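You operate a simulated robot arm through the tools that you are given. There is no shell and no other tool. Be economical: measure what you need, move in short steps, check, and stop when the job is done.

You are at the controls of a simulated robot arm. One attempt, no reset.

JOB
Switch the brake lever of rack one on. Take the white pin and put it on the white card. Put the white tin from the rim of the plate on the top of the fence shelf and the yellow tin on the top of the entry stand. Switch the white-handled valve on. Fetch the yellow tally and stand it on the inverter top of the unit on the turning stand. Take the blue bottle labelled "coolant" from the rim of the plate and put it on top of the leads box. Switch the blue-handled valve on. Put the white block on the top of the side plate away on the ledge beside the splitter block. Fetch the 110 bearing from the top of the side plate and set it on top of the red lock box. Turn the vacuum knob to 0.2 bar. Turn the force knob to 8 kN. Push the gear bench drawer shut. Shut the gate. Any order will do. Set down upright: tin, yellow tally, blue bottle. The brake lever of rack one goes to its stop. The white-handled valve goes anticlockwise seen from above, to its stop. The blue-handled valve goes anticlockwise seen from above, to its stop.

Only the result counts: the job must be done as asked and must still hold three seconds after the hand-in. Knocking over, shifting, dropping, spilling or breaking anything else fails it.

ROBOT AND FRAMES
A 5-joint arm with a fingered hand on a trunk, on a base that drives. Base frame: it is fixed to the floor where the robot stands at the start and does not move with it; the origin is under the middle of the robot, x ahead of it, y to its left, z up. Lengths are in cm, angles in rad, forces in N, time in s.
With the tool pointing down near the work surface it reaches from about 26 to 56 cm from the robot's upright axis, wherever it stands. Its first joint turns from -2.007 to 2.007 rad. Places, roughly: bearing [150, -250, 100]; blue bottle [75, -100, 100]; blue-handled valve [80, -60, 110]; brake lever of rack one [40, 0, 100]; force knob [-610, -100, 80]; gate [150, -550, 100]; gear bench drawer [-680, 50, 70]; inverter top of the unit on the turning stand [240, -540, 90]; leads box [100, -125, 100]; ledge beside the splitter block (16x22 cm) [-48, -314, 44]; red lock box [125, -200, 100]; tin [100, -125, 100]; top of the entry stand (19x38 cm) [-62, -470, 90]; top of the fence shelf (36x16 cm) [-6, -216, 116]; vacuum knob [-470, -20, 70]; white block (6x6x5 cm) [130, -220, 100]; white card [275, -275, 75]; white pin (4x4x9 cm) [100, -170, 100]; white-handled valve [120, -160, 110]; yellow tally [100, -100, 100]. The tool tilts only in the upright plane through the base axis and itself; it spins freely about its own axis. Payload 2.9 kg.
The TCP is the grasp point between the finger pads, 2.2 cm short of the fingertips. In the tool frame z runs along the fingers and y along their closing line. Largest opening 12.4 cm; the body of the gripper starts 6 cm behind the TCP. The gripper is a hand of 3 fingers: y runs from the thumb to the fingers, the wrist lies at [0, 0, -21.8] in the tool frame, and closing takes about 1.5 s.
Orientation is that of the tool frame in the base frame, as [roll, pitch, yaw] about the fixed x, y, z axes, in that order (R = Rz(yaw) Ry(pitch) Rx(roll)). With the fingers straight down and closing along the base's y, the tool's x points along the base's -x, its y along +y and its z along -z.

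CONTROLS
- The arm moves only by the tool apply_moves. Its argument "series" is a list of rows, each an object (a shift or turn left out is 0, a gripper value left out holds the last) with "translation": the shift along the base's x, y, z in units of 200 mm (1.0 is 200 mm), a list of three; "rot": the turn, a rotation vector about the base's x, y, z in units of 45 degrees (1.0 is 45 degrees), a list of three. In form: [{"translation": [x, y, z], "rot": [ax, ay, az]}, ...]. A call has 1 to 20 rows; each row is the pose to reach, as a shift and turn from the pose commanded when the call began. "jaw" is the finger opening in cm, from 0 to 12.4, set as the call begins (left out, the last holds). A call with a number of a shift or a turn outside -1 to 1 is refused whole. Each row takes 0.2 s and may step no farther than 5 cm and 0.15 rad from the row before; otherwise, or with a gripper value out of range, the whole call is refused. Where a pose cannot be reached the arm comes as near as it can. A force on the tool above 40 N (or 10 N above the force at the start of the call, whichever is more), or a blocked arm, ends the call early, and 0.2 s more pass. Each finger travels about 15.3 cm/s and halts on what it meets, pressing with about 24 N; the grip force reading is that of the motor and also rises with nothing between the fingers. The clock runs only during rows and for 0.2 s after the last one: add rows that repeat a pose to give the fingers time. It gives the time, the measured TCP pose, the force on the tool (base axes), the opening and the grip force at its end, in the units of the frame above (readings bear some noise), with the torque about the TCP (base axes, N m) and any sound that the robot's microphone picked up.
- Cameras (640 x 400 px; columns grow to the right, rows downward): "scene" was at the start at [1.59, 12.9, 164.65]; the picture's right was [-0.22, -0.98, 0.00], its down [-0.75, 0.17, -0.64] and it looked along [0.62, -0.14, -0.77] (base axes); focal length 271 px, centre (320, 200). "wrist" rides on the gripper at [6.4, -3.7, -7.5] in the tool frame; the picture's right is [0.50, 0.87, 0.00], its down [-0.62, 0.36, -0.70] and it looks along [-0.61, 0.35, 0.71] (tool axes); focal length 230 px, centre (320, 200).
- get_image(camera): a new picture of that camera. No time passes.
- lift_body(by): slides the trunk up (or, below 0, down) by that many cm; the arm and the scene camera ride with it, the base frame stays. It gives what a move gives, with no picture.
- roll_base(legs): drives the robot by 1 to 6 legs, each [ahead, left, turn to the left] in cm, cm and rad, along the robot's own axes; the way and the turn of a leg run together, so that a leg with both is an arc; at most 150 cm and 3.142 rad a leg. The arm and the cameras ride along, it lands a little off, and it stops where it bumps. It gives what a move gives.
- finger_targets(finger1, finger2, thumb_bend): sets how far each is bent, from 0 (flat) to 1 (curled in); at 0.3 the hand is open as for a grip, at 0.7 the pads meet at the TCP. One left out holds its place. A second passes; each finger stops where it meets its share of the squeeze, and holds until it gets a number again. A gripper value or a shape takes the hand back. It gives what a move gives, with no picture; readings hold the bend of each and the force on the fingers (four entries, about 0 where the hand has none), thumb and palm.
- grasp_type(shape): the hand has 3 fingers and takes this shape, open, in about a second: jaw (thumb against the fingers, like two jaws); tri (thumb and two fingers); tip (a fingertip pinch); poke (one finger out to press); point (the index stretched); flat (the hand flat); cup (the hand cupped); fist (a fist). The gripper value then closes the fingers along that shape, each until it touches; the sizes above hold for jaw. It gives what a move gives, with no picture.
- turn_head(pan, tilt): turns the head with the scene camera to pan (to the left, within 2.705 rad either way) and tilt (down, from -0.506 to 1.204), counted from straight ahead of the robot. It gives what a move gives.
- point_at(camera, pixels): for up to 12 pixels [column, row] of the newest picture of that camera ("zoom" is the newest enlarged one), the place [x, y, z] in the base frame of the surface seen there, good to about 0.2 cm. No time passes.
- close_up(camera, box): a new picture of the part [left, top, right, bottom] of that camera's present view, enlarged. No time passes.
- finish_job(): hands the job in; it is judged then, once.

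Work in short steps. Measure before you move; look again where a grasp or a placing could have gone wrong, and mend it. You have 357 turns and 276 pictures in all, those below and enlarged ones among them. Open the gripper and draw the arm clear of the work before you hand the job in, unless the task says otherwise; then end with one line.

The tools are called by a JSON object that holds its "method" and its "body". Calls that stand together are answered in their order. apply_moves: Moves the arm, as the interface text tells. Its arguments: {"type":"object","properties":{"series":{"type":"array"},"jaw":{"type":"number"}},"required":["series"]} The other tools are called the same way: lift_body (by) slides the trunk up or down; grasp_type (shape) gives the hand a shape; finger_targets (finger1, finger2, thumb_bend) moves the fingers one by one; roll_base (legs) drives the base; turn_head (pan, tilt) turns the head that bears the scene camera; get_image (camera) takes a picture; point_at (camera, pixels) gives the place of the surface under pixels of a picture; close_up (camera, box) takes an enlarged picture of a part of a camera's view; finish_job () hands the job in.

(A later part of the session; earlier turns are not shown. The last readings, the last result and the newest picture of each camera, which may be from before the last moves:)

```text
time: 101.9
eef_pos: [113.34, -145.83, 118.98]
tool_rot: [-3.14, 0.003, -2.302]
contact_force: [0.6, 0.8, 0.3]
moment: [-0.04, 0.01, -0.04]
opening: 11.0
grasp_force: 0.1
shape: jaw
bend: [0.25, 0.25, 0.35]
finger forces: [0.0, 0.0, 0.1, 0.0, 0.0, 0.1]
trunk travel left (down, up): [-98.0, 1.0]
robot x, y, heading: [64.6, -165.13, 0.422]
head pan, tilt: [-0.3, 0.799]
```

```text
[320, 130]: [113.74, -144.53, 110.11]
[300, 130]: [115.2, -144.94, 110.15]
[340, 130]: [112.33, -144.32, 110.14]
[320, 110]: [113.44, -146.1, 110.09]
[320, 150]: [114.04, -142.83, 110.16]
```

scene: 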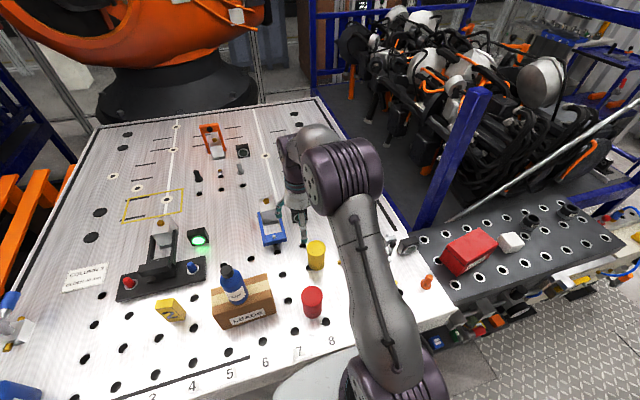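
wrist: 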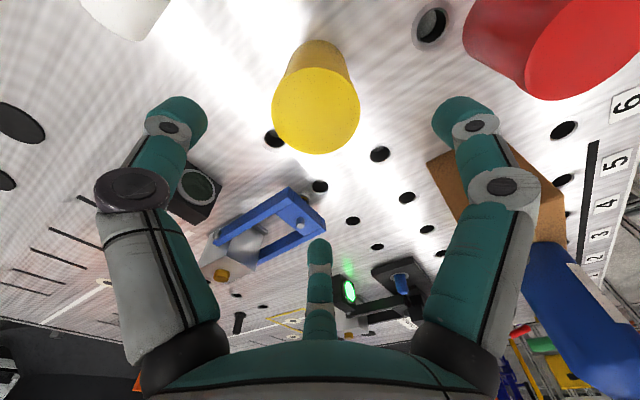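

Centred. Descend to 105.7, close, lift.

{"method": "apply_moves", "body": {"series": [{"translation": [0.01, -0.01, -0.2]}, {"translation": [0.01, -0.01, -0.4]}, {"translation": [0.01, -0.01, -0.6]}, {"translation": [0.01, -0.01, -0.66]}]}}

{"method": "apply_moves", "body": {"series": [{}, {}, {}, {}, {}, {}], "jaw": 4}}

{"method": "apply_moves", "body": {"series": [{"translation": [0, 0, 0.05]}, {"translation": [0, 0, 0.2]}, {"translation": [0, 0, 0.4]}, {"translation": [0, 0, 0.6]}, {"translation": [0, 0, 0.8]}, {"translation": [0, 0, 1.0]}]}}

{"method": "get_image", "body": {"camera": "wrist"}}

```text
time: 102.9
eef_pos: [114.05, -145.98, 105.7]
tool_rot: [-3.139, 0.005, -2.301]
contact_force: [-0.1, -0.1, 0.0]
moment: [-0.01, -0.03, -0.02]
opening: 10.97
grasp_force: 0.0
shape: jaw
bend: [0.25, 0.25, 0.35]
finger forces: [0.0, 0.0, 0.0, 0.0, 0.0, 0.0]
trunk travel left (down, up): [-98.0, 1.0]
robot x, y, heading: [64.78, -165.08, 0.422]
head pan, tilt: [-0.3, 0.799]
```

```text
time: 104.3
eef_pos: [113.89, -145.9, 105.79]
tool_rot: [-3.139, 0.003, -2.303]
contact_force: [0.0, 0.2, -0.1]
moment: [0.0, 0.0, -0.03]
opening: 5.48
grasp_force: 24.0
shape: jaw
bend: [0.39, 0.38, 0.7]
finger forces: [21.6, 21.9, 0.0, 0.1, 22.6, 0.1]
trunk travel left (down, up): [-98.0, 1.0]
robot x, y, heading: [64.87, -165.38, 0.423]
head pan, tilt: [-0.3, 0.799]
```

```text
time: 105.7
eef_pos: [113.52, -145.88, 125.95]
tool_rot: [-3.139, 0.005, -2.302]
contact_force: [-1.0, 0.2, -2.9]
moment: [0.01, 0.02, 0.0]
opening: 5.48
grasp_force: 24.0
shape: jaw
bend: [0.39, 0.38, 0.7]
finger forces: [21.5, 21.9, 0.1, 0.1, 22.8, 0.1]
trunk travel left (down, up): [-98.0, 1.0]
robot x, y, heading: [64.68, -165.03, 0.428]
head pan, tilt: [-0.3, 0.799]
```

```text
219 pictures are left
```

wrist: 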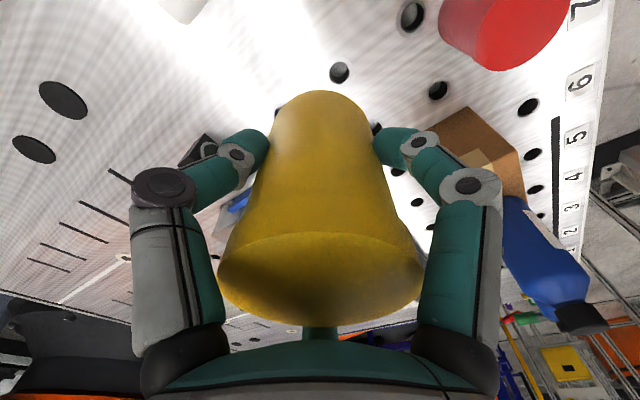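

Yellow tin held. Back away from the table, turn along the aisle and drive down it.

{"method": "roll_base", "body": {"legs": [[-34, 0, 0], [0, 0, -1.577], [120, 0, 0]]}}

{"method": "turn_head", "body": {"pan": -0.4, "tilt": 0.35}}

{"method": "get_image", "body": {"camera": "scene"}}

```text
time: 117.5
eef_pos: [97.59, -338.84, 125.86]
tool_rot: [-3.14, 0.002, 2.385]
contact_force: [-0.5, -0.1, -3.1]
moment: [0.03, 0.0, -0.01]
opening: 5.46
grasp_force: 24.0
shape: jaw
bend: [0.4, 0.38, 0.7]
finger forces: [21.2, 21.8, 0.1, 0.1, 22.9, 0.0]
trunk travel left (down, up): [-98.0, 1.0]
robot x, y, heading: [79.23, -289.31, -1.17]
head pan, tilt: [-0.3, 0.799]
```

```text
time: 118.5
eef_pos: [97.65, -338.85, 125.86]
tool_rot: [-3.14, 0.005, 2.383]
contact_force: [0.4, -0.1, -3.3]
moment: [0.02, 0.01, 0.01]
opening: 5.48
grasp_force: 24.3
shape: jaw
bend: [0.4, 0.38, 0.7]
finger forces: [21.1, 22.0, 0.0, 0.0, 22.8, 0.0]
trunk travel left (down, up): [-98.0, 1.0]
robot x, y, heading: [79.13, -289.52, -1.17]
head pan, tilt: [-0.4, 0.351]
```

```text
218 pictures are left
```

scene: 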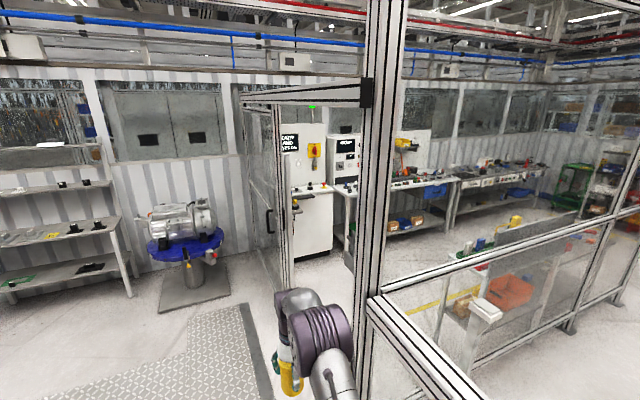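

Measure: gate edges, fence post, white small stand, and turning stand.

{"method": "point_at", "body": {"camera": "scene", "pixels": [[252, 250], [280, 280], [285, 110], [245, 95], [487, 310], [365, 330], [330, 230], [180, 220], [240, 330], [470, 250], [510, 290], [300, 190]]}}

{"method": "close_up", "body": {"camera": "scene", "box": [220, 80, 380, 300]}}

{"method": "close_up", "body": {"camera": "scene", "box": [390, 180, 640, 350]}}

```text
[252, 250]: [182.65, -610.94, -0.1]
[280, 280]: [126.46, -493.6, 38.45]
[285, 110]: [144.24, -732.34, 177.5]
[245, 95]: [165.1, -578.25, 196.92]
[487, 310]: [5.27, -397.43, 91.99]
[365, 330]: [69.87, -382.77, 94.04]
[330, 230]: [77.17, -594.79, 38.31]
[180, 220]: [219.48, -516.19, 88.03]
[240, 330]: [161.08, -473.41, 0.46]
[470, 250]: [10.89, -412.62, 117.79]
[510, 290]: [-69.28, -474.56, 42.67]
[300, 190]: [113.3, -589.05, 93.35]
```

```text
1.82 times, centred on (300, 190) of scene
```

zoom: 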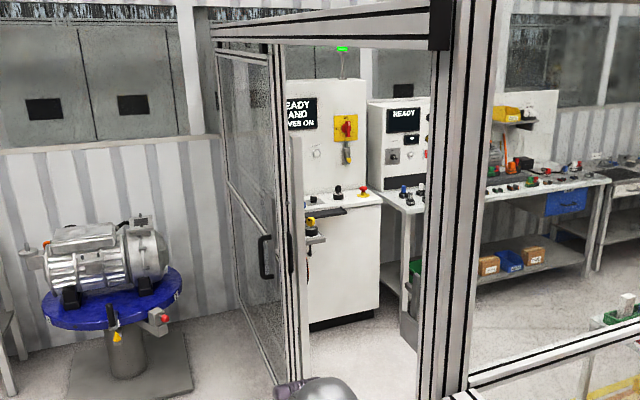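

```text
2.35 times, centred on (515, 265) of scene
```

zoom: 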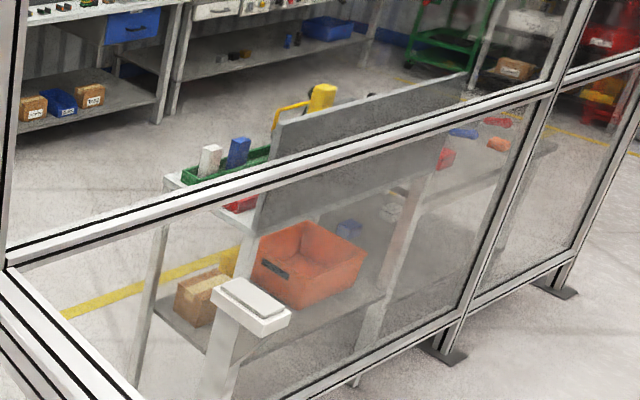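

There is a wide opening in the fence beyond the post at (70,-382). Drive further down the aisle, turn right to face it and look.

{"method": "roll_base", "body": {"legs": [[140, 0, 0], [0, 0, -1.57]]}}

{"method": "turn_head", "body": {"pan": 0.0, "tilt": 0.4}}

{"method": "get_image", "body": {"camera": "scene"}}

{"method": "turn_head", "body": {"pan": 0.7, "tilt": 0.4}}

{"method": "get_image", "body": {"camera": "scene"}}

```text
time: 129.1
eef_pos: [86.13, -437.64, 125.86]
tool_rot: [-3.139, 0.005, 0.867]
contact_force: [-0.5, -0.3, -4.4]
moment: [0.01, -0.04, 0.0]
opening: 5.44
grasp_force: 24.0
shape: jaw
bend: [0.4, 0.38, 0.7]
finger forces: [20.9, 22.0, 0.0, 0.0, 23.0, 0.0]
trunk travel left (down, up): [-98.0, 1.0]
robot x, y, heading: [134.76, -416.35, -2.688]
head pan, tilt: [-0.4, 0.351]
```

```text
time: 130.0
eef_pos: [86.12, -437.71, 126.04]
tool_rot: [-3.141, 0.003, 0.868]
contact_force: [0.1, 0.0, -4.9]
moment: [0.04, -0.01, 0.02]
opening: 5.43
grasp_force: 24.0
shape: jaw
bend: [0.4, 0.38, 0.7]
finger forces: [21.0, 21.9, 0.0, 0.1, 22.9, 0.0]
trunk travel left (down, up): [-98.0, 1.0]
robot x, y, heading: [134.41, -416.56, -2.685]
head pan, tilt: [0.0, 0.4]
```

```text
215 pictures are left
```

scene: 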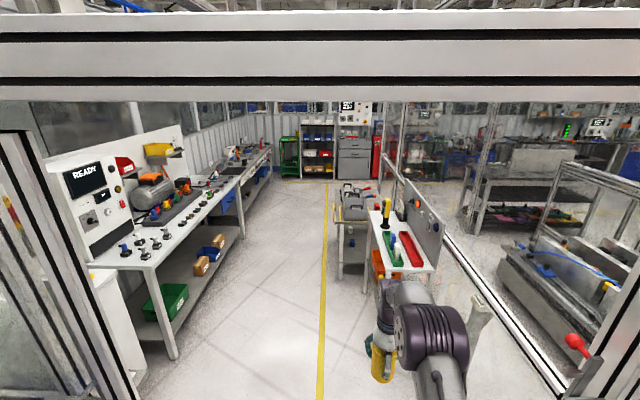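

```text
time: 131.1
eef_pos: [86.12, -437.61, 125.87]
tool_rot: [-3.141, 0.004, 0.869]
contact_force: [0.6, 0.7, -3.9]
moment: [0.0, 0.0, 0.01]
opening: 5.46
grasp_force: 24.1
shape: jaw
bend: [0.4, 0.38, 0.7]
finger forces: [21.1, 21.9, 0.1, 0.0, 22.9, 0.1]
trunk travel left (down, up): [-98.0, 1.0]
robot x, y, heading: [134.55, -416.85, -2.688]
head pan, tilt: [0.7, 0.4]
```

```text
214 pictures are left
```

scene: 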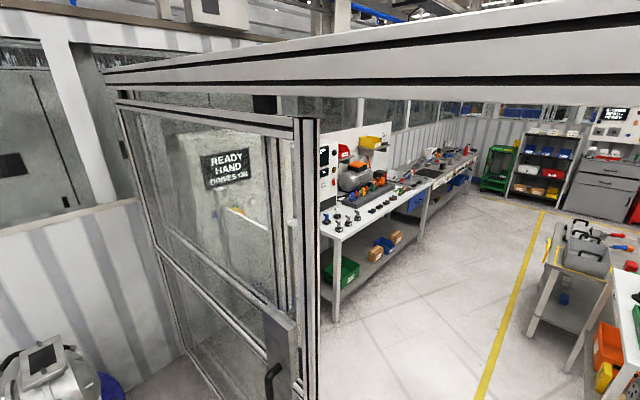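

The gate is a sliding panel under a low header beam (bottom ≈186), so I must lower the trunk to pass. Lower it while raising the arm relative to it, then look at the stand.

{"method": "lift_body", "body": {"by": -30}}

{"method": "turn_head", "body": {"pan": 0.0, "tilt": 0.45}}

{"method": "get_image", "body": {"camera": "scene"}}

{"method": "close_up", "body": {"camera": "scene", "box": [330, 130, 490, 290]}}

```text
time: 134.1
eef_pos: [86.07, -437.58, 95.88]
tool_rot: [-3.14, 0.002, 0.867]
contact_force: [0.2, -0.2, -3.0]
moment: [-0.01, 0.0, -0.03]
opening: 5.42
grasp_force: 23.9
shape: jaw
bend: [0.4, 0.38, 0.7]
finger forces: [21.0, 22.0, 0.0, 0.0, 23.1, 0.0]
trunk travel left (down, up): [-68.0, 31.0]
robot x, y, heading: [134.48, -416.81, -2.691]
head pan, tilt: [0.7, 0.4]
```

```text
time: 135.1
eef_pos: [86.12, -437.64, 95.91]
tool_rot: [-3.139, 0.004, 0.868]
contact_force: [-0.1, 0.0, -3.9]
moment: [0.02, 0.02, -0.01]
opening: 5.44
grasp_force: 23.8
shape: jaw
bend: [0.4, 0.38, 0.7]
finger forces: [21.0, 22.0, 0.0, 0.0, 23.0, 0.0]
trunk travel left (down, up): [-68.0, 31.0]
robot x, y, heading: [134.46, -416.88, -2.692]
head pan, tilt: [0.0, 0.45]
```

```text
213 pictures are left
```

scene: 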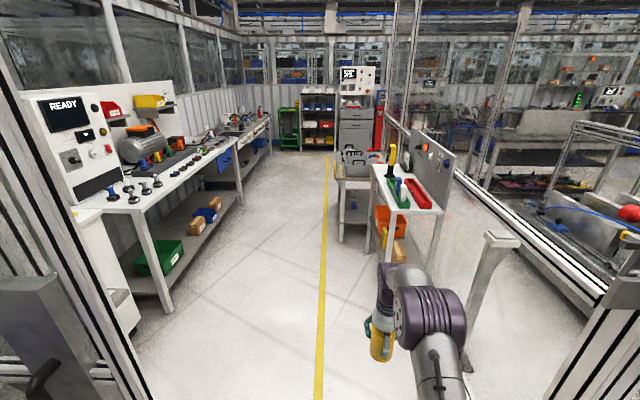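

```text
2.50 times, centred on (410, 210) of scene
```

zoom: 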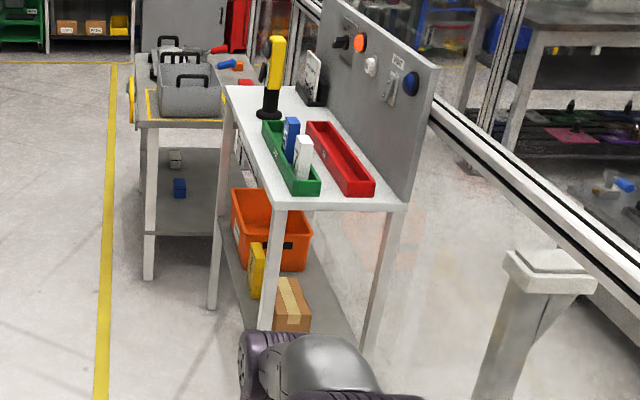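

Measure table candidates for the entry stand.

{"method": "point_at", "body": {"camera": "zoom", "pixels": [[275, 200], [395, 205], [350, 200], [230, 90], [260, 140], [330, 205], [200, 120], [150, 120], [540, 265], [285, 110], [265, 113], [310, 90]]}}

{"method": "point_at", "body": {"camera": "scene", "pixels": [[325, 350], [325, 250], [165, 310], [240, 205], [130, 390], [585, 390], [470, 360], [640, 300]]}}

```text
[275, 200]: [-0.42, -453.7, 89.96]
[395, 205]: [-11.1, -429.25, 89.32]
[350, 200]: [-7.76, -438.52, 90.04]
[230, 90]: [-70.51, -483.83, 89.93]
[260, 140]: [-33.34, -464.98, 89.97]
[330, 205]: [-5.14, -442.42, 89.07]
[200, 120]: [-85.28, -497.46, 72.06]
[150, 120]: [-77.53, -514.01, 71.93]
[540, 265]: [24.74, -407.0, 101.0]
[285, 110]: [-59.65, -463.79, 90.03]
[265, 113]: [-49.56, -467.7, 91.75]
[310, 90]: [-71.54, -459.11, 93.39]
```

```text
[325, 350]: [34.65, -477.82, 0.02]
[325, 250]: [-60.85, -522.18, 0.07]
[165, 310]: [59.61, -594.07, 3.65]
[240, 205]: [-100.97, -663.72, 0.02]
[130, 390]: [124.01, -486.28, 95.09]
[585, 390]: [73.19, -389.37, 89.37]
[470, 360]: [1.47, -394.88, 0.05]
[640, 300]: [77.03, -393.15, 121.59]
```

The entry stand is the z=90 table; its free far half is around (-62,-470). Path ahead passes mid-opening. Raise the arm and drive through, then along the stand.

{"method": "apply_moves", "body": {"series": [{"translation": [0, 0, 0.2]}, {"translation": [0, 0, 0.4]}, {"translation": [0, 0, 0.6]}, {"translation": [0, 0, 0.8]}, {"translation": [0, 0, 1.0]}]}}

{"method": "roll_base", "body": {"legs": [[80, 0, 0], [0, 11, 0], [110, 0, 0]]}}

{"method": "turn_head", "body": {"pan": -0.9, "tilt": 0.7}}

{"method": "get_image", "body": {"camera": "scene"}}

```text
time: 136.3
eef_pos: [85.89, -437.64, 115.74]
tool_rot: [-3.14, 0.001, 0.869]
contact_force: [-0.1, 0.3, -3.3]
moment: [0.01, -0.02, 0.01]
opening: 5.43
grasp_force: 23.5
shape: jaw
bend: [0.4, 0.38, 0.7]
finger forces: [21.4, 22.4, 0.0, 0.0, 23.5, 0.1]
trunk travel left (down, up): [-68.0, 31.0]
robot x, y, heading: [134.34, -416.85, -2.685]
head pan, tilt: [0.0, 0.45]
```

```text
time: 146.7
eef_pos: [-80.84, -532.43, 115.94]
tool_rot: [-3.14, 0.004, 0.867]
contact_force: [-0.6, 1.2, -2.9]
moment: [0.02, 0.01, 0.0]
opening: 5.44
grasp_force: 24.0
shape: jaw
bend: [0.4, 0.38, 0.7]
finger forces: [21.4, 22.4, 0.0, 0.0, 23.6, 0.1]
trunk travel left (down, up): [-68.0, 31.0]
robot x, y, heading: [-32.51, -511.64, -2.688]
head pan, tilt: [0.0, 0.45]
```

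```text
time: 147.9
eef_pos: [-80.8, -532.46, 115.96]
tool_rot: [-3.139, 0.004, 0.868]
contact_force: [0.4, -0.2, -3.3]
moment: [-0.01, -0.01, 0.0]
opening: 5.45
grasp_force: 24.5
shape: jaw
bend: [0.4, 0.38, 0.7]
finger forces: [21.5, 22.4, 0.1, 0.1, 23.5, 0.0]
trunk travel left (down, up): [-68.0, 31.0]
robot x, y, heading: [-31.95, -511.62, -2.69]
head pan, tilt: [-0.901, 0.7]
```

```text
211 pictures are left
```

scene: 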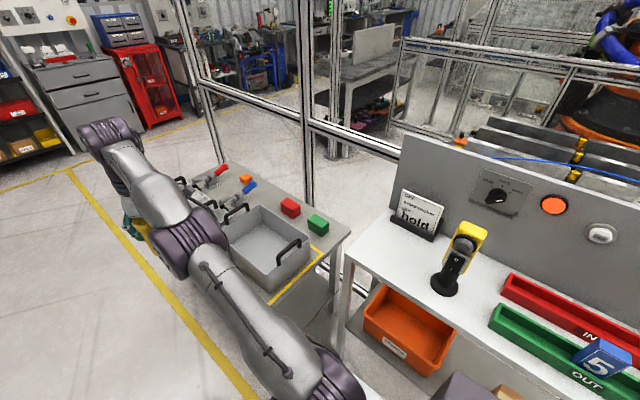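

The stand's free area is left of the wand at about (385,255). Measure corners and the obstacles.

{"method": "point_at", "body": {"camera": "scene", "pixels": [[346, 255], [390, 213], [385, 255], [400, 265], [410, 285], [425, 225], [410, 218], [445, 280], [445, 270], [365, 250], [420, 260], [470, 320]]}}

{"method": "close_up", "body": {"camera": "scene", "box": [320, 170, 560, 330]}}

```text
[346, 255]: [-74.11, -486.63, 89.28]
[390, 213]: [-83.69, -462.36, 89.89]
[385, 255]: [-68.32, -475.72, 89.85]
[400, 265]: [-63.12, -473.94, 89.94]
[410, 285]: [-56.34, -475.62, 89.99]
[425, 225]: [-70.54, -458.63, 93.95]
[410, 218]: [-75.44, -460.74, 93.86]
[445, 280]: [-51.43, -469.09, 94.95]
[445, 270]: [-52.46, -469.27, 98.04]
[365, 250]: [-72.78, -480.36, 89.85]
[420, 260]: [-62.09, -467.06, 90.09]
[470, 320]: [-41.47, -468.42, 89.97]
```

```text
2.50 times, centred on (440, 250) of scene
```

zoom: 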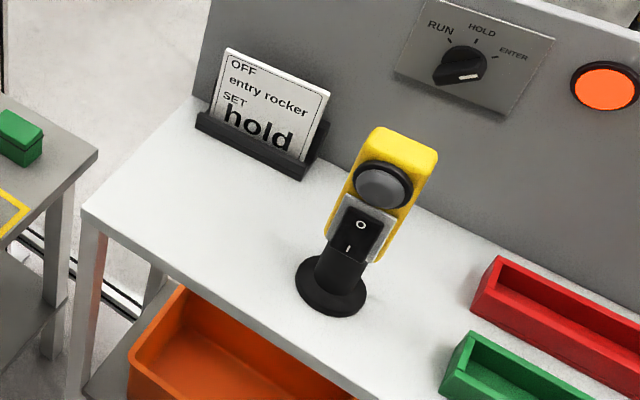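

Free spot ≈(-66.5,-475). Rotating the base by -1.25 brings the tin over it.

{"method": "roll_base", "body": {"legs": [[0, 0, -1.25]]}}

{"method": "turn_head", "body": {"pan": -0.2, "tilt": 0.9}}

{"method": "get_image", "body": {"camera": "scene"}}

{"method": "get_image", "body": {"camera": "wrist"}}

```text
time: 151.5
eef_pos: [-66.33, -471.12, 115.76]
tool_rot: [-3.141, 0.004, -0.408]
contact_force: [0.3, 0.3, -3.2]
moment: [0.04, 0.02, -0.02]
opening: 5.42
grasp_force: 23.9
shape: jaw
bend: [0.4, 0.38, 0.7]
finger forces: [20.8, 22.3, 0.0, 0.0, 23.5, 0.0]
trunk travel left (down, up): [-68.0, 31.0]
robot x, y, heading: [-32.15, -511.53, 2.318]
head pan, tilt: [-0.901, 0.7]
```

```text
time: 152.5
eef_pos: [-66.26, -471.11, 115.75]
tool_rot: [-3.138, 0.003, -0.406]
contact_force: [0.8, 0.6, -4.2]
moment: [0.03, 0.0, 0.04]
opening: 5.42
grasp_force: 23.9
shape: jaw
bend: [0.4, 0.38, 0.7]
finger forces: [20.7, 22.2, 0.0, 0.0, 23.4, 0.0]
trunk travel left (down, up): [-68.0, 31.0]
robot x, y, heading: [-32.3, -511.75, 2.316]
head pan, tilt: [-0.201, 0.901]
```

```text
209 pictures are left
```

scene: 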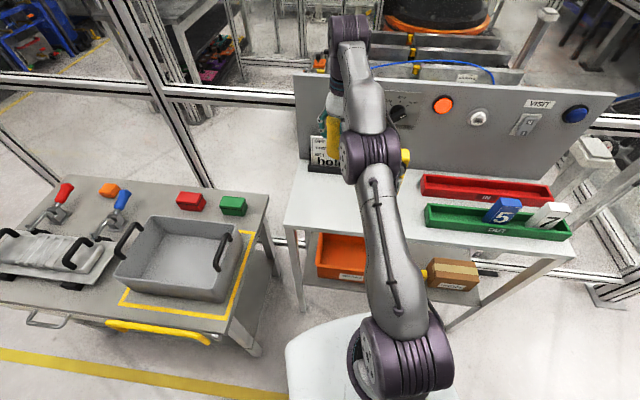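

```text
208 pictures are left
```

wrist: 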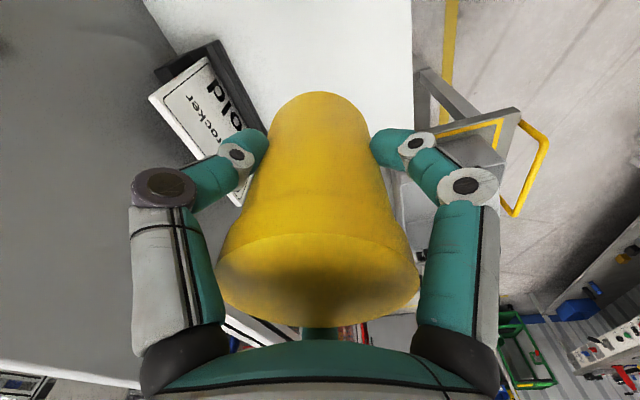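

Shift the tin to (-65.5,-475.5) away from the card holder and lower most of the way.

{"method": "apply_moves", "body": {"series": [{"translation": [0.04, -0.22, 0]}, {"translation": [0.04, -0.22, -0.2]}, {"translation": [0.04, -0.22, -0.4]}, {"translation": [0.04, -0.22, -0.6]}, {"translation": [0.04, -0.22, -0.8]}, {"translation": [0.04, -0.22, -0.92]}]}}

{"method": "get_image", "body": {"camera": "wrist"}}

{"method": "close_up", "body": {"camera": "scene", "box": [270, 100, 470, 240]}}

```text
time: 153.9
eef_pos: [-67.86, -472.65, 115.24]
tool_rot: [-3.142, -0.002, -0.41]
contact_force: [0.7, -0.1, -3.0]
moment: [0.02, -0.01, 0.03]
opening: 5.42
grasp_force: 23.6
shape: jaw
bend: [0.4, 0.38, 0.7]
finger forces: [20.8, 22.3, 0.0, 0.1, 23.4, 0.1]
out of reach, approached as far as the arm can: row 1, 2, 3, 4, 5, 6
trunk travel left (down, up): [-68.0, 31.0]
robot x, y, heading: [-32.14, -511.5, 2.32]
head pan, tilt: [-0.201, 0.901]
```

```text
207 pictures are left
```

wrist: 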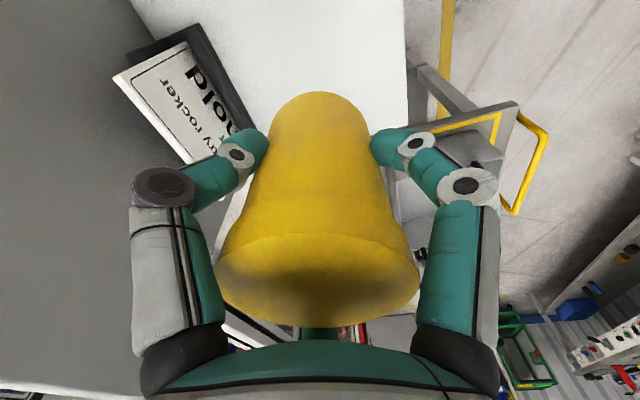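

```text
2.86 times, centred on (370, 170) of scene
```

zoom: 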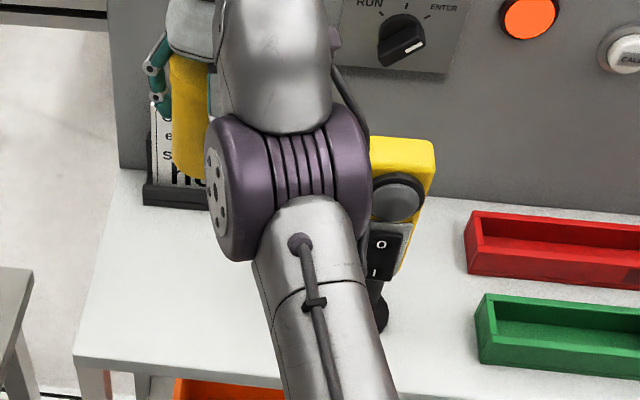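

The arm can't retract at this height with the hand down. I lower straight first, then shift inward.

{"method": "apply_moves", "body": {"series": [{"translation": [0, 0, -0.1]}, {"translation": [0, 0, -0.25]}, {"translation": [0, 0, -0.4]}]}}

```text
time: 154.7
eef_pos: [-67.94, -472.69, 115.19]
tool_rot: [-3.142, -0.002, -0.408]
contact_force: [-0.1, 0.1, -3.0]
moment: [-0.01, -0.02, 0.03]
opening: 5.42
grasp_force: 24.3
shape: jaw
bend: [0.4, 0.38, 0.7]
finger forces: [20.8, 22.3, 0.1, 0.0, 23.4, 0.0]
out of reach, approached as far as the arm can: row 1, 2, 3
trunk travel left (down, up): [-68.0, 31.0]
robot x, y, heading: [-32.14, -511.62, 2.319]
head pan, tilt: [-0.201, 0.901]
```

Stuck; try small motions outward and up to find which constraint binds.

{"method": "apply_moves", "body": {"series": [{"translation": [0.0, 0.0, 0.05]}, {"translation": [-0.03, 0.03, 0.05]}]}}

{"method": "apply_moves", "body": {"series": [{"translation": [0.0, 0.0, -0.05]}, {"translation": [0.0, 0.0, -0.1]}]}}

```text
time: 155.3
eef_pos: [-67.83, -472.76, 116.34]
tool_rot: [-3.141, 0.003, -0.408]
contact_force: [0.0, 0.2, -4.4]
moment: [0.0, 0.0, -0.04]
opening: 5.43
grasp_force: 24.1
shape: jaw
bend: [0.4, 0.38, 0.7]
finger forces: [20.8, 22.3, 0.0, 0.1, 23.5, 0.0]
out of reach, approached as far as the arm can: row 2
trunk travel left (down, up): [-68.0, 31.0]
robot x, y, heading: [-32.26, -511.7, 2.317]
head pan, tilt: [-0.201, 0.901]
```

```text
time: 155.9
eef_pos: [-67.78, -472.69, 115.39]
tool_rot: [-3.14, 0.004, -0.408]
contact_force: [-0.1, 0.3, -3.3]
moment: [0.06, 0.01, 0.02]
opening: 5.41
grasp_force: 24.0
shape: jaw
bend: [0.4, 0.38, 0.7]
finger forces: [20.7, 22.3, 0.0, 0.0, 23.3, 0.0]
out of reach, approached as far as the arm can: row 2
trunk travel left (down, up): [-68.0, 31.0]
robot x, y, heading: [-32.04, -511.21, 2.316]
head pan, tilt: [-0.201, 0.901]
```

The arm appears to have flipped to an elbow-low branch while stretched. Check elbow and wrist heights.

{"method": "get_image", "body": {"camera": "scene"}}

{"method": "point_at", "body": {"camera": "scene", "pixels": [[370, 150], [375, 200], [345, 30], [355, 90], [390, 290], [405, 345], [405, 160], [395, 180]]}}

```text
205 pictures are left
```

scene: 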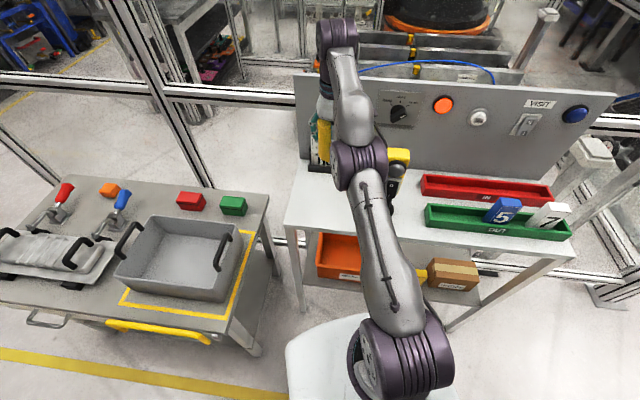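

```text
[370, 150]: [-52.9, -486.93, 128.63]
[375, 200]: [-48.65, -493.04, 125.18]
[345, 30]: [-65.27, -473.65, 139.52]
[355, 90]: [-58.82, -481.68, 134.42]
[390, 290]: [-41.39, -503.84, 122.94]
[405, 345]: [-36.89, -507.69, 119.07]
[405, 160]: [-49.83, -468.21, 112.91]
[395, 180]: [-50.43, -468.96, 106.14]
```

Arm is just past straight. Push up/out to full stretch, then come back down inward.

{"method": "apply_moves", "body": {"series": [{"translation": [-0.05, 0.05, 0.1]}, {"translation": [-0.1, 0.1, 0.25]}, {"translation": [-0.1, 0.1, 0.4]}]}}

{"method": "apply_moves", "body": {"series": [{"translation": [0.02, -0.02, 0.1]}, {"translation": [0.08, -0.1, 0.15]}, {"translation": [0.12, -0.16, 0.1]}, {"translation": [0.14, -0.18, 0]}]}}

{"method": "get_image", "body": {"camera": "scene"}}

```text
time: 156.7
eef_pos: [-67.49, -473.38, 117.53]
tool_rot: [-3.14, 0.003, -0.408]
contact_force: [0.1, 0.2, -2.5]
moment: [0.01, -0.01, 0.01]
opening: 5.41
grasp_force: 24.2
shape: jaw
bend: [0.4, 0.38, 0.7]
finger forces: [20.8, 22.2, 0.0, 0.0, 23.5, 0.1]
out of reach, approached as far as the arm can: row 1, 2, 3
trunk travel left (down, up): [-68.0, 31.0]
robot x, y, heading: [-31.92, -511.35, 2.322]
head pan, tilt: [-0.201, 0.901]
```

```text
time: 157.7
eef_pos: [-64.13, -476.89, 117.77]
tool_rot: [-3.14, 0.006, -0.408]
contact_force: [1.1, 0.1, -3.9]
moment: [0.02, -0.02, 0.02]
opening: 5.42
grasp_force: 23.5
shape: jaw
bend: [0.77, 0.38, 0.7]
finger forces: [20.6, 22.3, 0.0, 0.1, 23.5, 0.0]
out of reach, approached as far as the arm can: row 1
trunk travel left (down, up): [-68.0, 31.0]
robot x, y, heading: [-32.36, -511.43, 2.319]
head pan, tilt: [-0.201, 0.901]
```

```text
204 pictures are left
```

scene: 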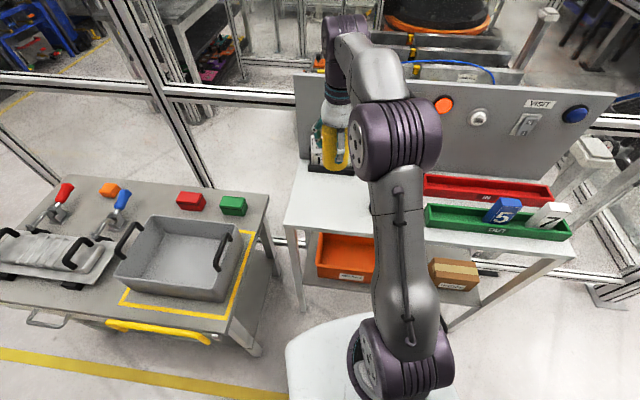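

Elbow is up again. Move to (-65.8,-475.5) and lower to ~1 cm above.

{"method": "apply_moves", "body": {"series": [{"translation": [-0.04, 0.03, -0.2]}, {"translation": [-0.08, 0.06, -0.4]}, {"translation": [-0.08, 0.06, -0.6]}, {"translation": [-0.08, 0.06, -0.8]}, {"translation": [-0.08, 0.06, -1.0]}]}}

{"method": "get_image", "body": {"camera": "wrist"}}

{"method": "close_up", "body": {"camera": "scene", "box": [270, 100, 470, 240]}}

```text
time: 158.9
eef_pos: [-65.86, -475.51, 97.64]
tool_rot: [-3.139, 0.004, -0.409]
contact_force: [0.2, -0.2, -4.0]
moment: [-0.03, -0.01, 0.0]
opening: 5.42
grasp_force: 23.8
shape: jaw
bend: [0.77, 0.38, 0.7]
finger forces: [20.7, 22.4, 0.1, 0.1, 23.7, 0.0]
trunk travel left (down, up): [-68.0, 31.0]
robot x, y, heading: [-32.15, -511.73, 2.317]
head pan, tilt: [-0.201, 0.901]
```

```text
203 pictures are left
```

wrist: 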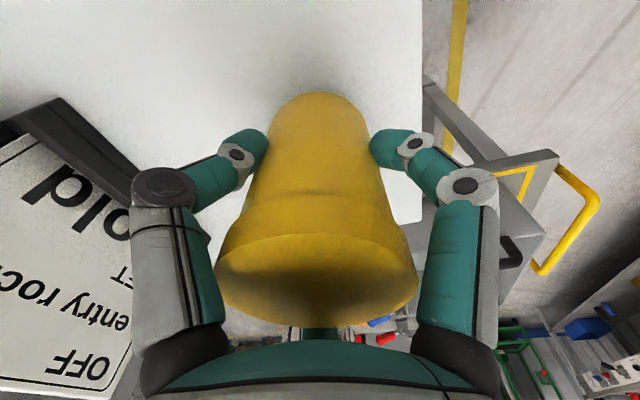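

```text
2.86 times, centred on (370, 170) of scene
```

zoom: 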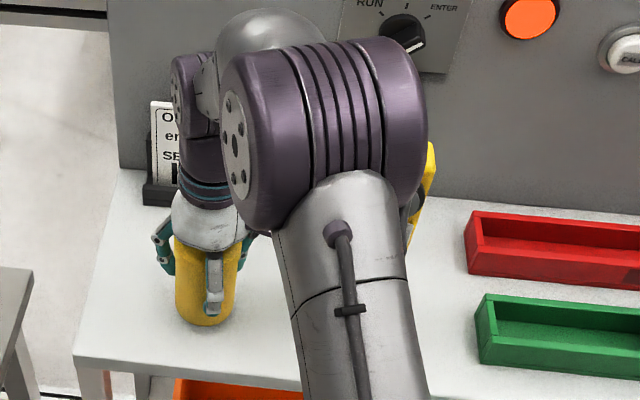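

Lower the last bit and detect contact.

{"method": "apply_moves", "body": {"series": [{"translation": [0, 0, -0.05]}, {"translation": [0, 0, -0.075]}, {"translation": [0, 0, -0.085]}, {"translation": [0, 0, -0.093]}, {"translation": [0, 0, -0.1]}]}}

```text
time: 160.1
eef_pos: [-65.7, -475.48, 95.77]
tool_rot: [-3.139, 0.005, -0.408]
contact_force: [0.1, 0.7, -2.8]
moment: [-0.01, -0.01, -0.03]
opening: 5.42
grasp_force: 24.4
shape: jaw
bend: [0.77, 0.38, 0.7]
finger forces: [20.6, 22.3, 0.0, 0.0, 23.8, 0.0]
trunk travel left (down, up): [-68.0, 31.0]
robot x, y, heading: [-32.17, -511.44, 2.319]
head pan, tilt: [-0.201, 0.901]
```

{"method": "apply_moves", "body": {"series": [{"translation": [0, 0, -0.006]}, {"translation": [0, 0, -0.012]}, {"translation": [0, 0, -0.018]}]}}

```text
time: 160.9
eef_pos: [-65.75, -475.51, 95.63]
tool_rot: [-3.138, 0.008, -0.409]
contact_force: [-3.8, 1.6, 18.8]
moment: [0.16, -0.04, 0.01]
opening: 5.44
grasp_force: 23.6
shape: jaw
bend: [0.78, 0.38, 0.7]
finger forces: [22.5, 27.1, 0.1, 0.2, 25.7, 0.0]
trunk travel left (down, up): [-68.0, 31.0]
robot x, y, heading: [-32.01, -511.97, 2.318]
head pan, tilt: [-0.201, 0.901]
```

Down. Open moderately and rise straight up.

{"method": "apply_moves", "body": {"series": [{"translation": [0, 0, 0.004]}, {}, {}, {}, {}, {}], "jaw": 8.5}}

{"method": "apply_moves", "body": {"series": [{"translation": [0, 0, 0.2]}, {"translation": [0, 0, 0.4]}, {"translation": [0, 0, 0.6]}, {"translation": [0.05, -0.05, 0.75]}]}}

{"method": "get_image", "body": {"camera": "wrist"}}

```text
time: 162.3
eef_pos: [-65.71, -475.56, 95.33]
tool_rot: [-3.14, 0.004, -0.408]
contact_force: [-0.6, -0.5, 0.5]
moment: [0.0, 0.02, -0.01]
opening: 8.52
grasp_force: 0.0
shape: jaw
bend: [0.29, 0.29, 0.73]
finger forces: [0.0, 0.4, 0.1, 0.0, 0.0, 0.0]
trunk travel left (down, up): [-68.0, 31.0]
robot x, y, heading: [-31.89, -511.56, 2.316]
head pan, tilt: [-0.201, 0.901]
```

```text
time: 163.3
eef_pos: [-64.53, -476.61, 110.4]
tool_rot: [-3.141, 0.005, -0.407]
contact_force: [0.2, 0.1, -0.4]
moment: [0.03, -0.03, 0.01]
opening: 8.5
grasp_force: 0.1
shape: jaw
bend: [0.29, 0.29, 0.73]
finger forces: [0.0, 0.0, 0.0, 0.0, 0.1, 0.1]
trunk travel left (down, up): [-68.0, 31.0]
robot x, y, heading: [-32.14, -511.71, 2.314]
head pan, tilt: [-0.201, 0.901]
```

```text
201 pictures are left
```

wrist: 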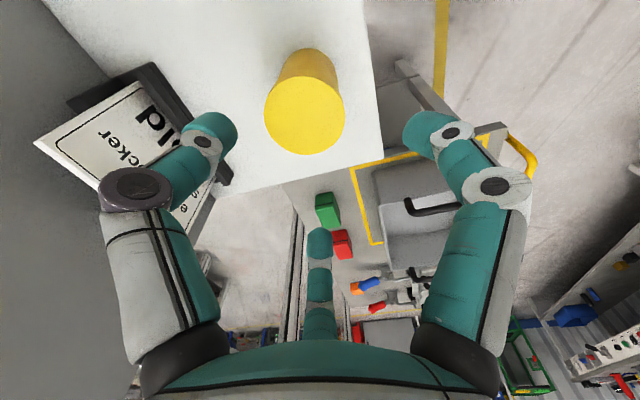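

Yellow tin is placed. While here I look toward the splitter ledge area (-48,-314).

{"method": "turn_head", "body": {"pan": -0.6, "tilt": 0.45}}

{"method": "get_image", "body": {"camera": "scene"}}

```text
time: 164.2
eef_pos: [-64.75, -476.47, 110.43]
tool_rot: [-3.141, 0.005, -0.407]
contact_force: [0.5, 0.1, 0.4]
moment: [-0.03, 0.0, -0.02]
opening: 8.47
grasp_force: 0.2
shape: jaw
bend: [0.29, 0.29, 0.73]
finger forces: [0.1, 0.1, 0.0, 0.0, 0.0, 0.0]
trunk travel left (down, up): [-68.0, 31.0]
robot x, y, heading: [-32.12, -511.39, 2.318]
head pan, tilt: [-0.6, 0.45]
```

```text
200 pictures are left
```

scene: 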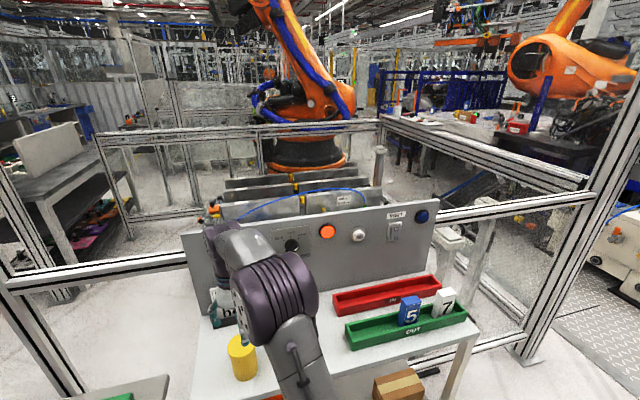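

Look more to the left (west side) to find access to that cell.

{"method": "turn_head", "body": {"pan": 0.1, "tilt": 0.35}}

{"method": "get_image", "body": {"camera": "scene"}}

{"method": "close_up", "body": {"camera": "scene", "box": [160, 100, 400, 300]}}

{"method": "point_at", "body": {"camera": "scene", "pixels": [[220, 260], [290, 250], [345, 225], [390, 200], [250, 150], [300, 180], [200, 250], [60, 300]]}}

```text
time: 165.3
eef_pos: [-64.68, -476.53, 110.32]
tool_rot: [-3.14, 0.006, -0.408]
contact_force: [0.4, 0.2, 0.1]
moment: [0.0, 0.0, -0.02]
opening: 8.51
grasp_force: 0.1
shape: jaw
bend: [0.29, 0.29, 0.73]
finger forces: [0.1, 0.1, 0.0, 0.0, 0.0, 0.0]
trunk travel left (down, up): [-68.0, 31.0]
robot x, y, heading: [-32.38, -511.41, 2.319]
head pan, tilt: [0.099, 0.351]
```

```text
199 pictures are left
```

scene: 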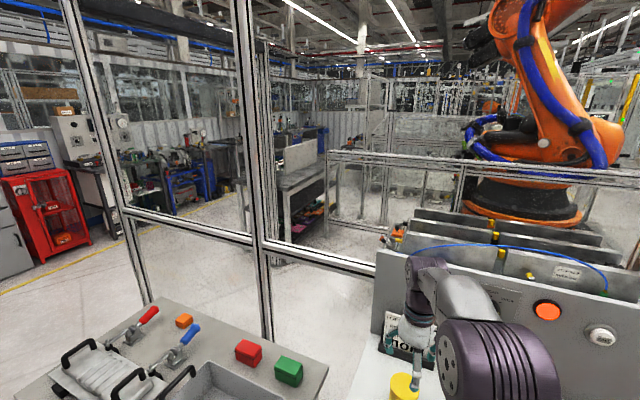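

```text
2.00 times, centred on (280, 200) of scene
```

zoom: 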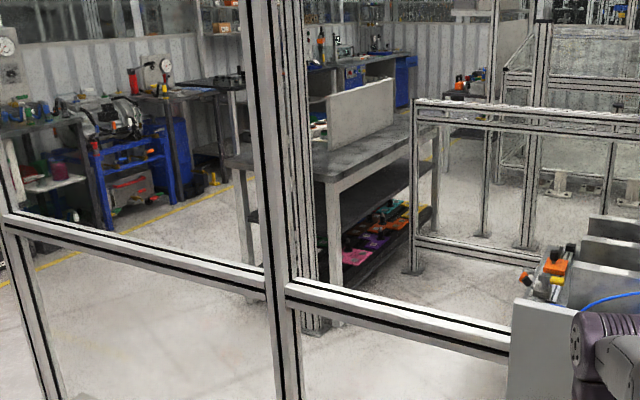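

```text
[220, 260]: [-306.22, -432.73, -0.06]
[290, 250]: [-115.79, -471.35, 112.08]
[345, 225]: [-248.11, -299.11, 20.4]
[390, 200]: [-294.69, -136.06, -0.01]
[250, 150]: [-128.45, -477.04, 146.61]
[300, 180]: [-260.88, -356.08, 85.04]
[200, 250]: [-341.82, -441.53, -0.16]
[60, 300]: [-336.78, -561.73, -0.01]
```

The cell with the ledge seems open on its far (west) side, so I'll reach it later. Now retrace the path out through the opening.

{"method": "roll_base", "body": {"legs": [[0, 0, 1.28], [-110, 0, 0], [0, -14, 0], [-95, 0, 0]]}}

{"method": "turn_head", "body": {"pan": 0.6, "tilt": 0.5}}

{"method": "get_image", "body": {"camera": "scene"}}

```text
time: 179.5
eef_pos: [100.72, -429.86, 110.2]
tool_rot: [-3.14, 0.006, 0.873]
contact_force: [-0.9, 0.3, 0.3]
moment: [0.01, 0.03, 0.02]
opening: 8.49
grasp_force: 0.0
shape: jaw
bend: [0.29, 0.29, 0.73]
finger forces: [0.1, 0.1, 0.1, 0.0, 0.0, 0.0]
trunk travel left (down, up): [-68.0, 31.0]
robot x, y, heading: [143.72, -409.0, -2.683]
head pan, tilt: [0.099, 0.351]
```

```text
time: 180.4
eef_pos: [100.62, -429.9, 110.12]
tool_rot: [-3.14, 0.004, 0.873]
contact_force: [-0.7, 0.2, 0.2]
moment: [0.05, -0.02, 0.0]
opening: 8.46
grasp_force: 0.0
shape: jaw
bend: [0.29, 0.29, 0.73]
finger forces: [0.1, 0.1, 0.0, 0.0, 0.0, 0.0]
trunk travel left (down, up): [-68.0, 31.0]
robot x, y, heading: [143.49, -408.63, -2.684]
head pan, tilt: [0.6, 0.499]
```

```text
197 pictures are left
```

scene: 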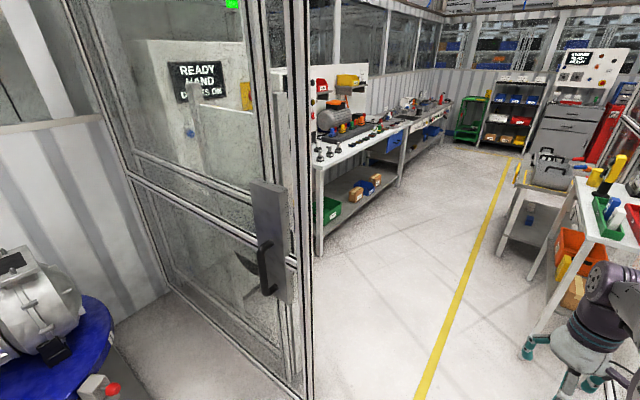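

I measure the gate leaf now: handle, right and left edges, and the turning stand.

{"method": "point_at", "body": {"camera": "scene", "pixels": [[264, 270], [275, 230], [290, 100], [305, 330], [160, 260], [130, 170], [120, 60], [190, 190], [265, 30], [220, 200], [280, 300], [262, 230]]}}

{"method": "close_up", "body": {"camera": "scene", "box": [60, 0, 340, 400]}}

```text
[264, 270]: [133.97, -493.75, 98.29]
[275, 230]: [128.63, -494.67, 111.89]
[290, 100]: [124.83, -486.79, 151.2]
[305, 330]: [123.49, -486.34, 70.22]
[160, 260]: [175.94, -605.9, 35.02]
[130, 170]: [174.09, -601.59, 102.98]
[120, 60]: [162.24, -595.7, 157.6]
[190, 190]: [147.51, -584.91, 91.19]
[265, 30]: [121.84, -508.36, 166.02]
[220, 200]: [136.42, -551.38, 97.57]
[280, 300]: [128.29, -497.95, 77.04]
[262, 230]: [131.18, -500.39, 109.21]
```

```text
1.00 times, centred on (200, 200) of scene (not enlarged: the box is as wide or as high as the picture)
```

zoom: 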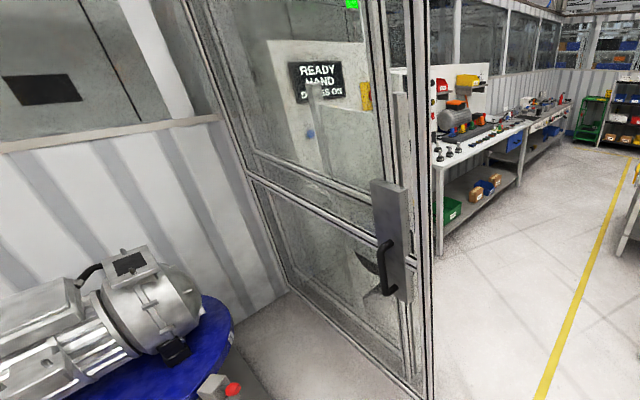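

The gate leaf slides along the fence line: leaf from (124,-487) to (176,-605), handle at (134,-494,98). I'll do that later. Now turn around, raise the trunk and strafe back up the aisle to the white valve.

{"method": "lift_body", "body": {"by": 28}}

{"method": "roll_base", "body": {"legs": [[0, 0, 3.1], [-10, 0, 0], [0, 120, 0], [0, 92, 0]]}}

{"method": "turn_head", "body": {"pan": -0.1, "tilt": 0.6}}

{"method": "get_image", "body": {"camera": "scene"}}

```text
time: 183.3
eef_pos: [100.53, -429.9, 138.23]
tool_rot: [-3.14, 0.005, 0.872]
contact_force: [0.0, -1.3, -0.6]
moment: [0.03, -0.03, -0.01]
opening: 8.51
grasp_force: 0.0
shape: jaw
bend: [0.29, 0.29, 0.73]
finger forces: [0.0, 0.1, 0.0, 0.0, 0.1, 0.0]
trunk travel left (down, up): [-96.0, 3.0]
robot x, y, heading: [143.74, -408.62, -2.681]
head pan, tilt: [0.6, 0.499]
```

```text
time: 201.8
eef_pos: [76.21, -206.17, 138.24]
tool_rot: [-3.14, 0.005, -2.208]
contact_force: [0.4, 0.4, 0.2]
moment: [0.0, 0.01, 0.0]
opening: 8.49
grasp_force: 0.1
shape: jaw
bend: [0.29, 0.29, 0.73]
finger forces: [0.0, 0.0, 0.1, 0.1, 0.0, 0.0]
trunk travel left (down, up): [-96.0, 3.0]
robot x, y, heading: [34.65, -230.11, 0.522]
head pan, tilt: [0.6, 0.499]
```

```text
time: 202.8
eef_pos: [76.25, -206.19, 138.11]
tool_rot: [-3.141, 0.005, -2.206]
contact_force: [-0.2, -0.8, 0.3]
moment: [0.0, 0.0, -0.01]
opening: 8.48
grasp_force: 0.0
shape: jaw
bend: [0.29, 0.29, 0.73]
finger forces: [0.1, 0.0, 0.0, 0.0, 0.0, 0.0]
trunk travel left (down, up): [-96.0, 3.0]
robot x, y, heading: [34.3, -229.96, 0.519]
head pan, tilt: [-0.099, 0.6]
```

```text
195 pictures are left
```

scene: 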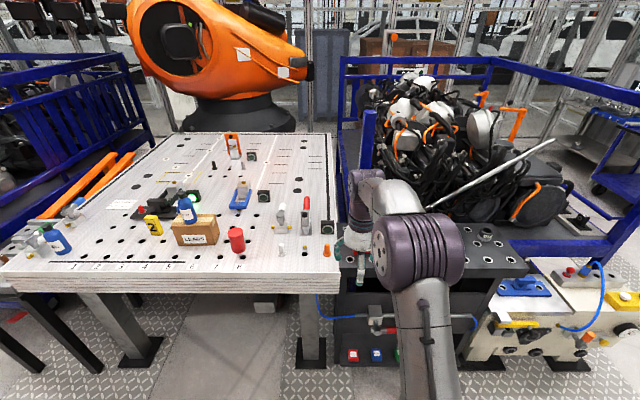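

Close up on the white valve and pin area.

{"method": "close_up", "body": {"camera": "scene", "box": [220, 180, 350, 270]}}

{"method": "point_at", "body": {"camera": "zoom", "pixels": [[305, 150], [305, 170], [305, 200], [300, 235], [420, 120], [410, 180], [410, 240], [430, 160], [90, 300], [305, 345], [415, 345], [520, 345]]}}

```text
4.44 times, centred on (285, 225) of scene
```

zoom: 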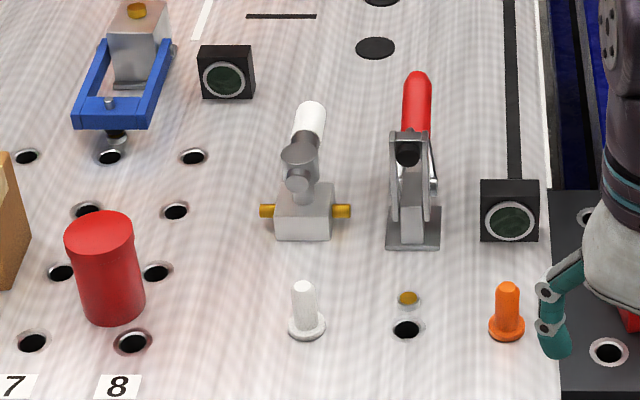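

```text
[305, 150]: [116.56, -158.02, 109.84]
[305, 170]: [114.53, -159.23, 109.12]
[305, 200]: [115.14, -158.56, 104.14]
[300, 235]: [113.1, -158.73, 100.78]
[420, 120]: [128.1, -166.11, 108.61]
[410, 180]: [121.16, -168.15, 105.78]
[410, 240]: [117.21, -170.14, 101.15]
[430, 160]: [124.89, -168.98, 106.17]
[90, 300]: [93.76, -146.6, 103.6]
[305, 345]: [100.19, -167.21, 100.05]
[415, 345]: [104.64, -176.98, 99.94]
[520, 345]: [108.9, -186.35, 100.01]
```

Valve stem ≈(116,-158.3), handle pointing inward. Straighten heading, shift left and approach the table.

{"method": "roll_base", "body": {"legs": [[0, 0, -0.1], [0, 31, 0], [50, 0, 0]]}}

{"method": "turn_head", "body": {"pan": 0.2, "tilt": 0.9}}

{"method": "get_image", "body": {"camera": "scene"}}

```text
time: 208.0
eef_pos: [110.34, -161.2, 138.24]
tool_rot: [-3.14, 0.005, -2.313]
contact_force: [0.1, 1.0, -0.3]
moment: [0.0, -0.01, 0.04]
opening: 8.46
grasp_force: 0.1
shape: jaw
bend: [0.29, 0.29, 0.73]
finger forces: [0.1, 0.1, 0.1, 0.0, 0.0, 0.1]
trunk travel left (down, up): [-96.0, 3.0]
robot x, y, heading: [66.48, -180.65, 0.416]
head pan, tilt: [-0.099, 0.6]
```

```text
time: 208.8
eef_pos: [110.34, -160.94, 138.24]
tool_rot: [-3.139, 0.002, -2.313]
contact_force: [-0.3, 0.0, -0.6]
moment: [-0.01, 0.02, 0.01]
opening: 8.5
grasp_force: 0.0
shape: jaw
bend: [0.29, 0.29, 0.73]
finger forces: [0.0, 0.0, 0.1, 0.0, 0.0, 0.0]
trunk travel left (down, up): [-96.0, 3.0]
robot x, y, heading: [66.7, -180.29, 0.414]
head pan, tilt: [0.201, 0.901]
```

```text
193 pictures are left
```

scene: 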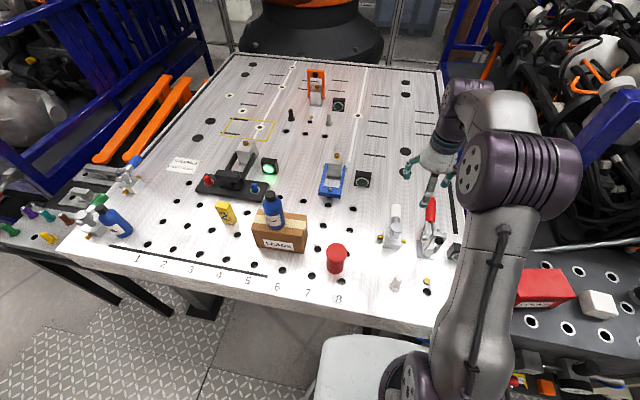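

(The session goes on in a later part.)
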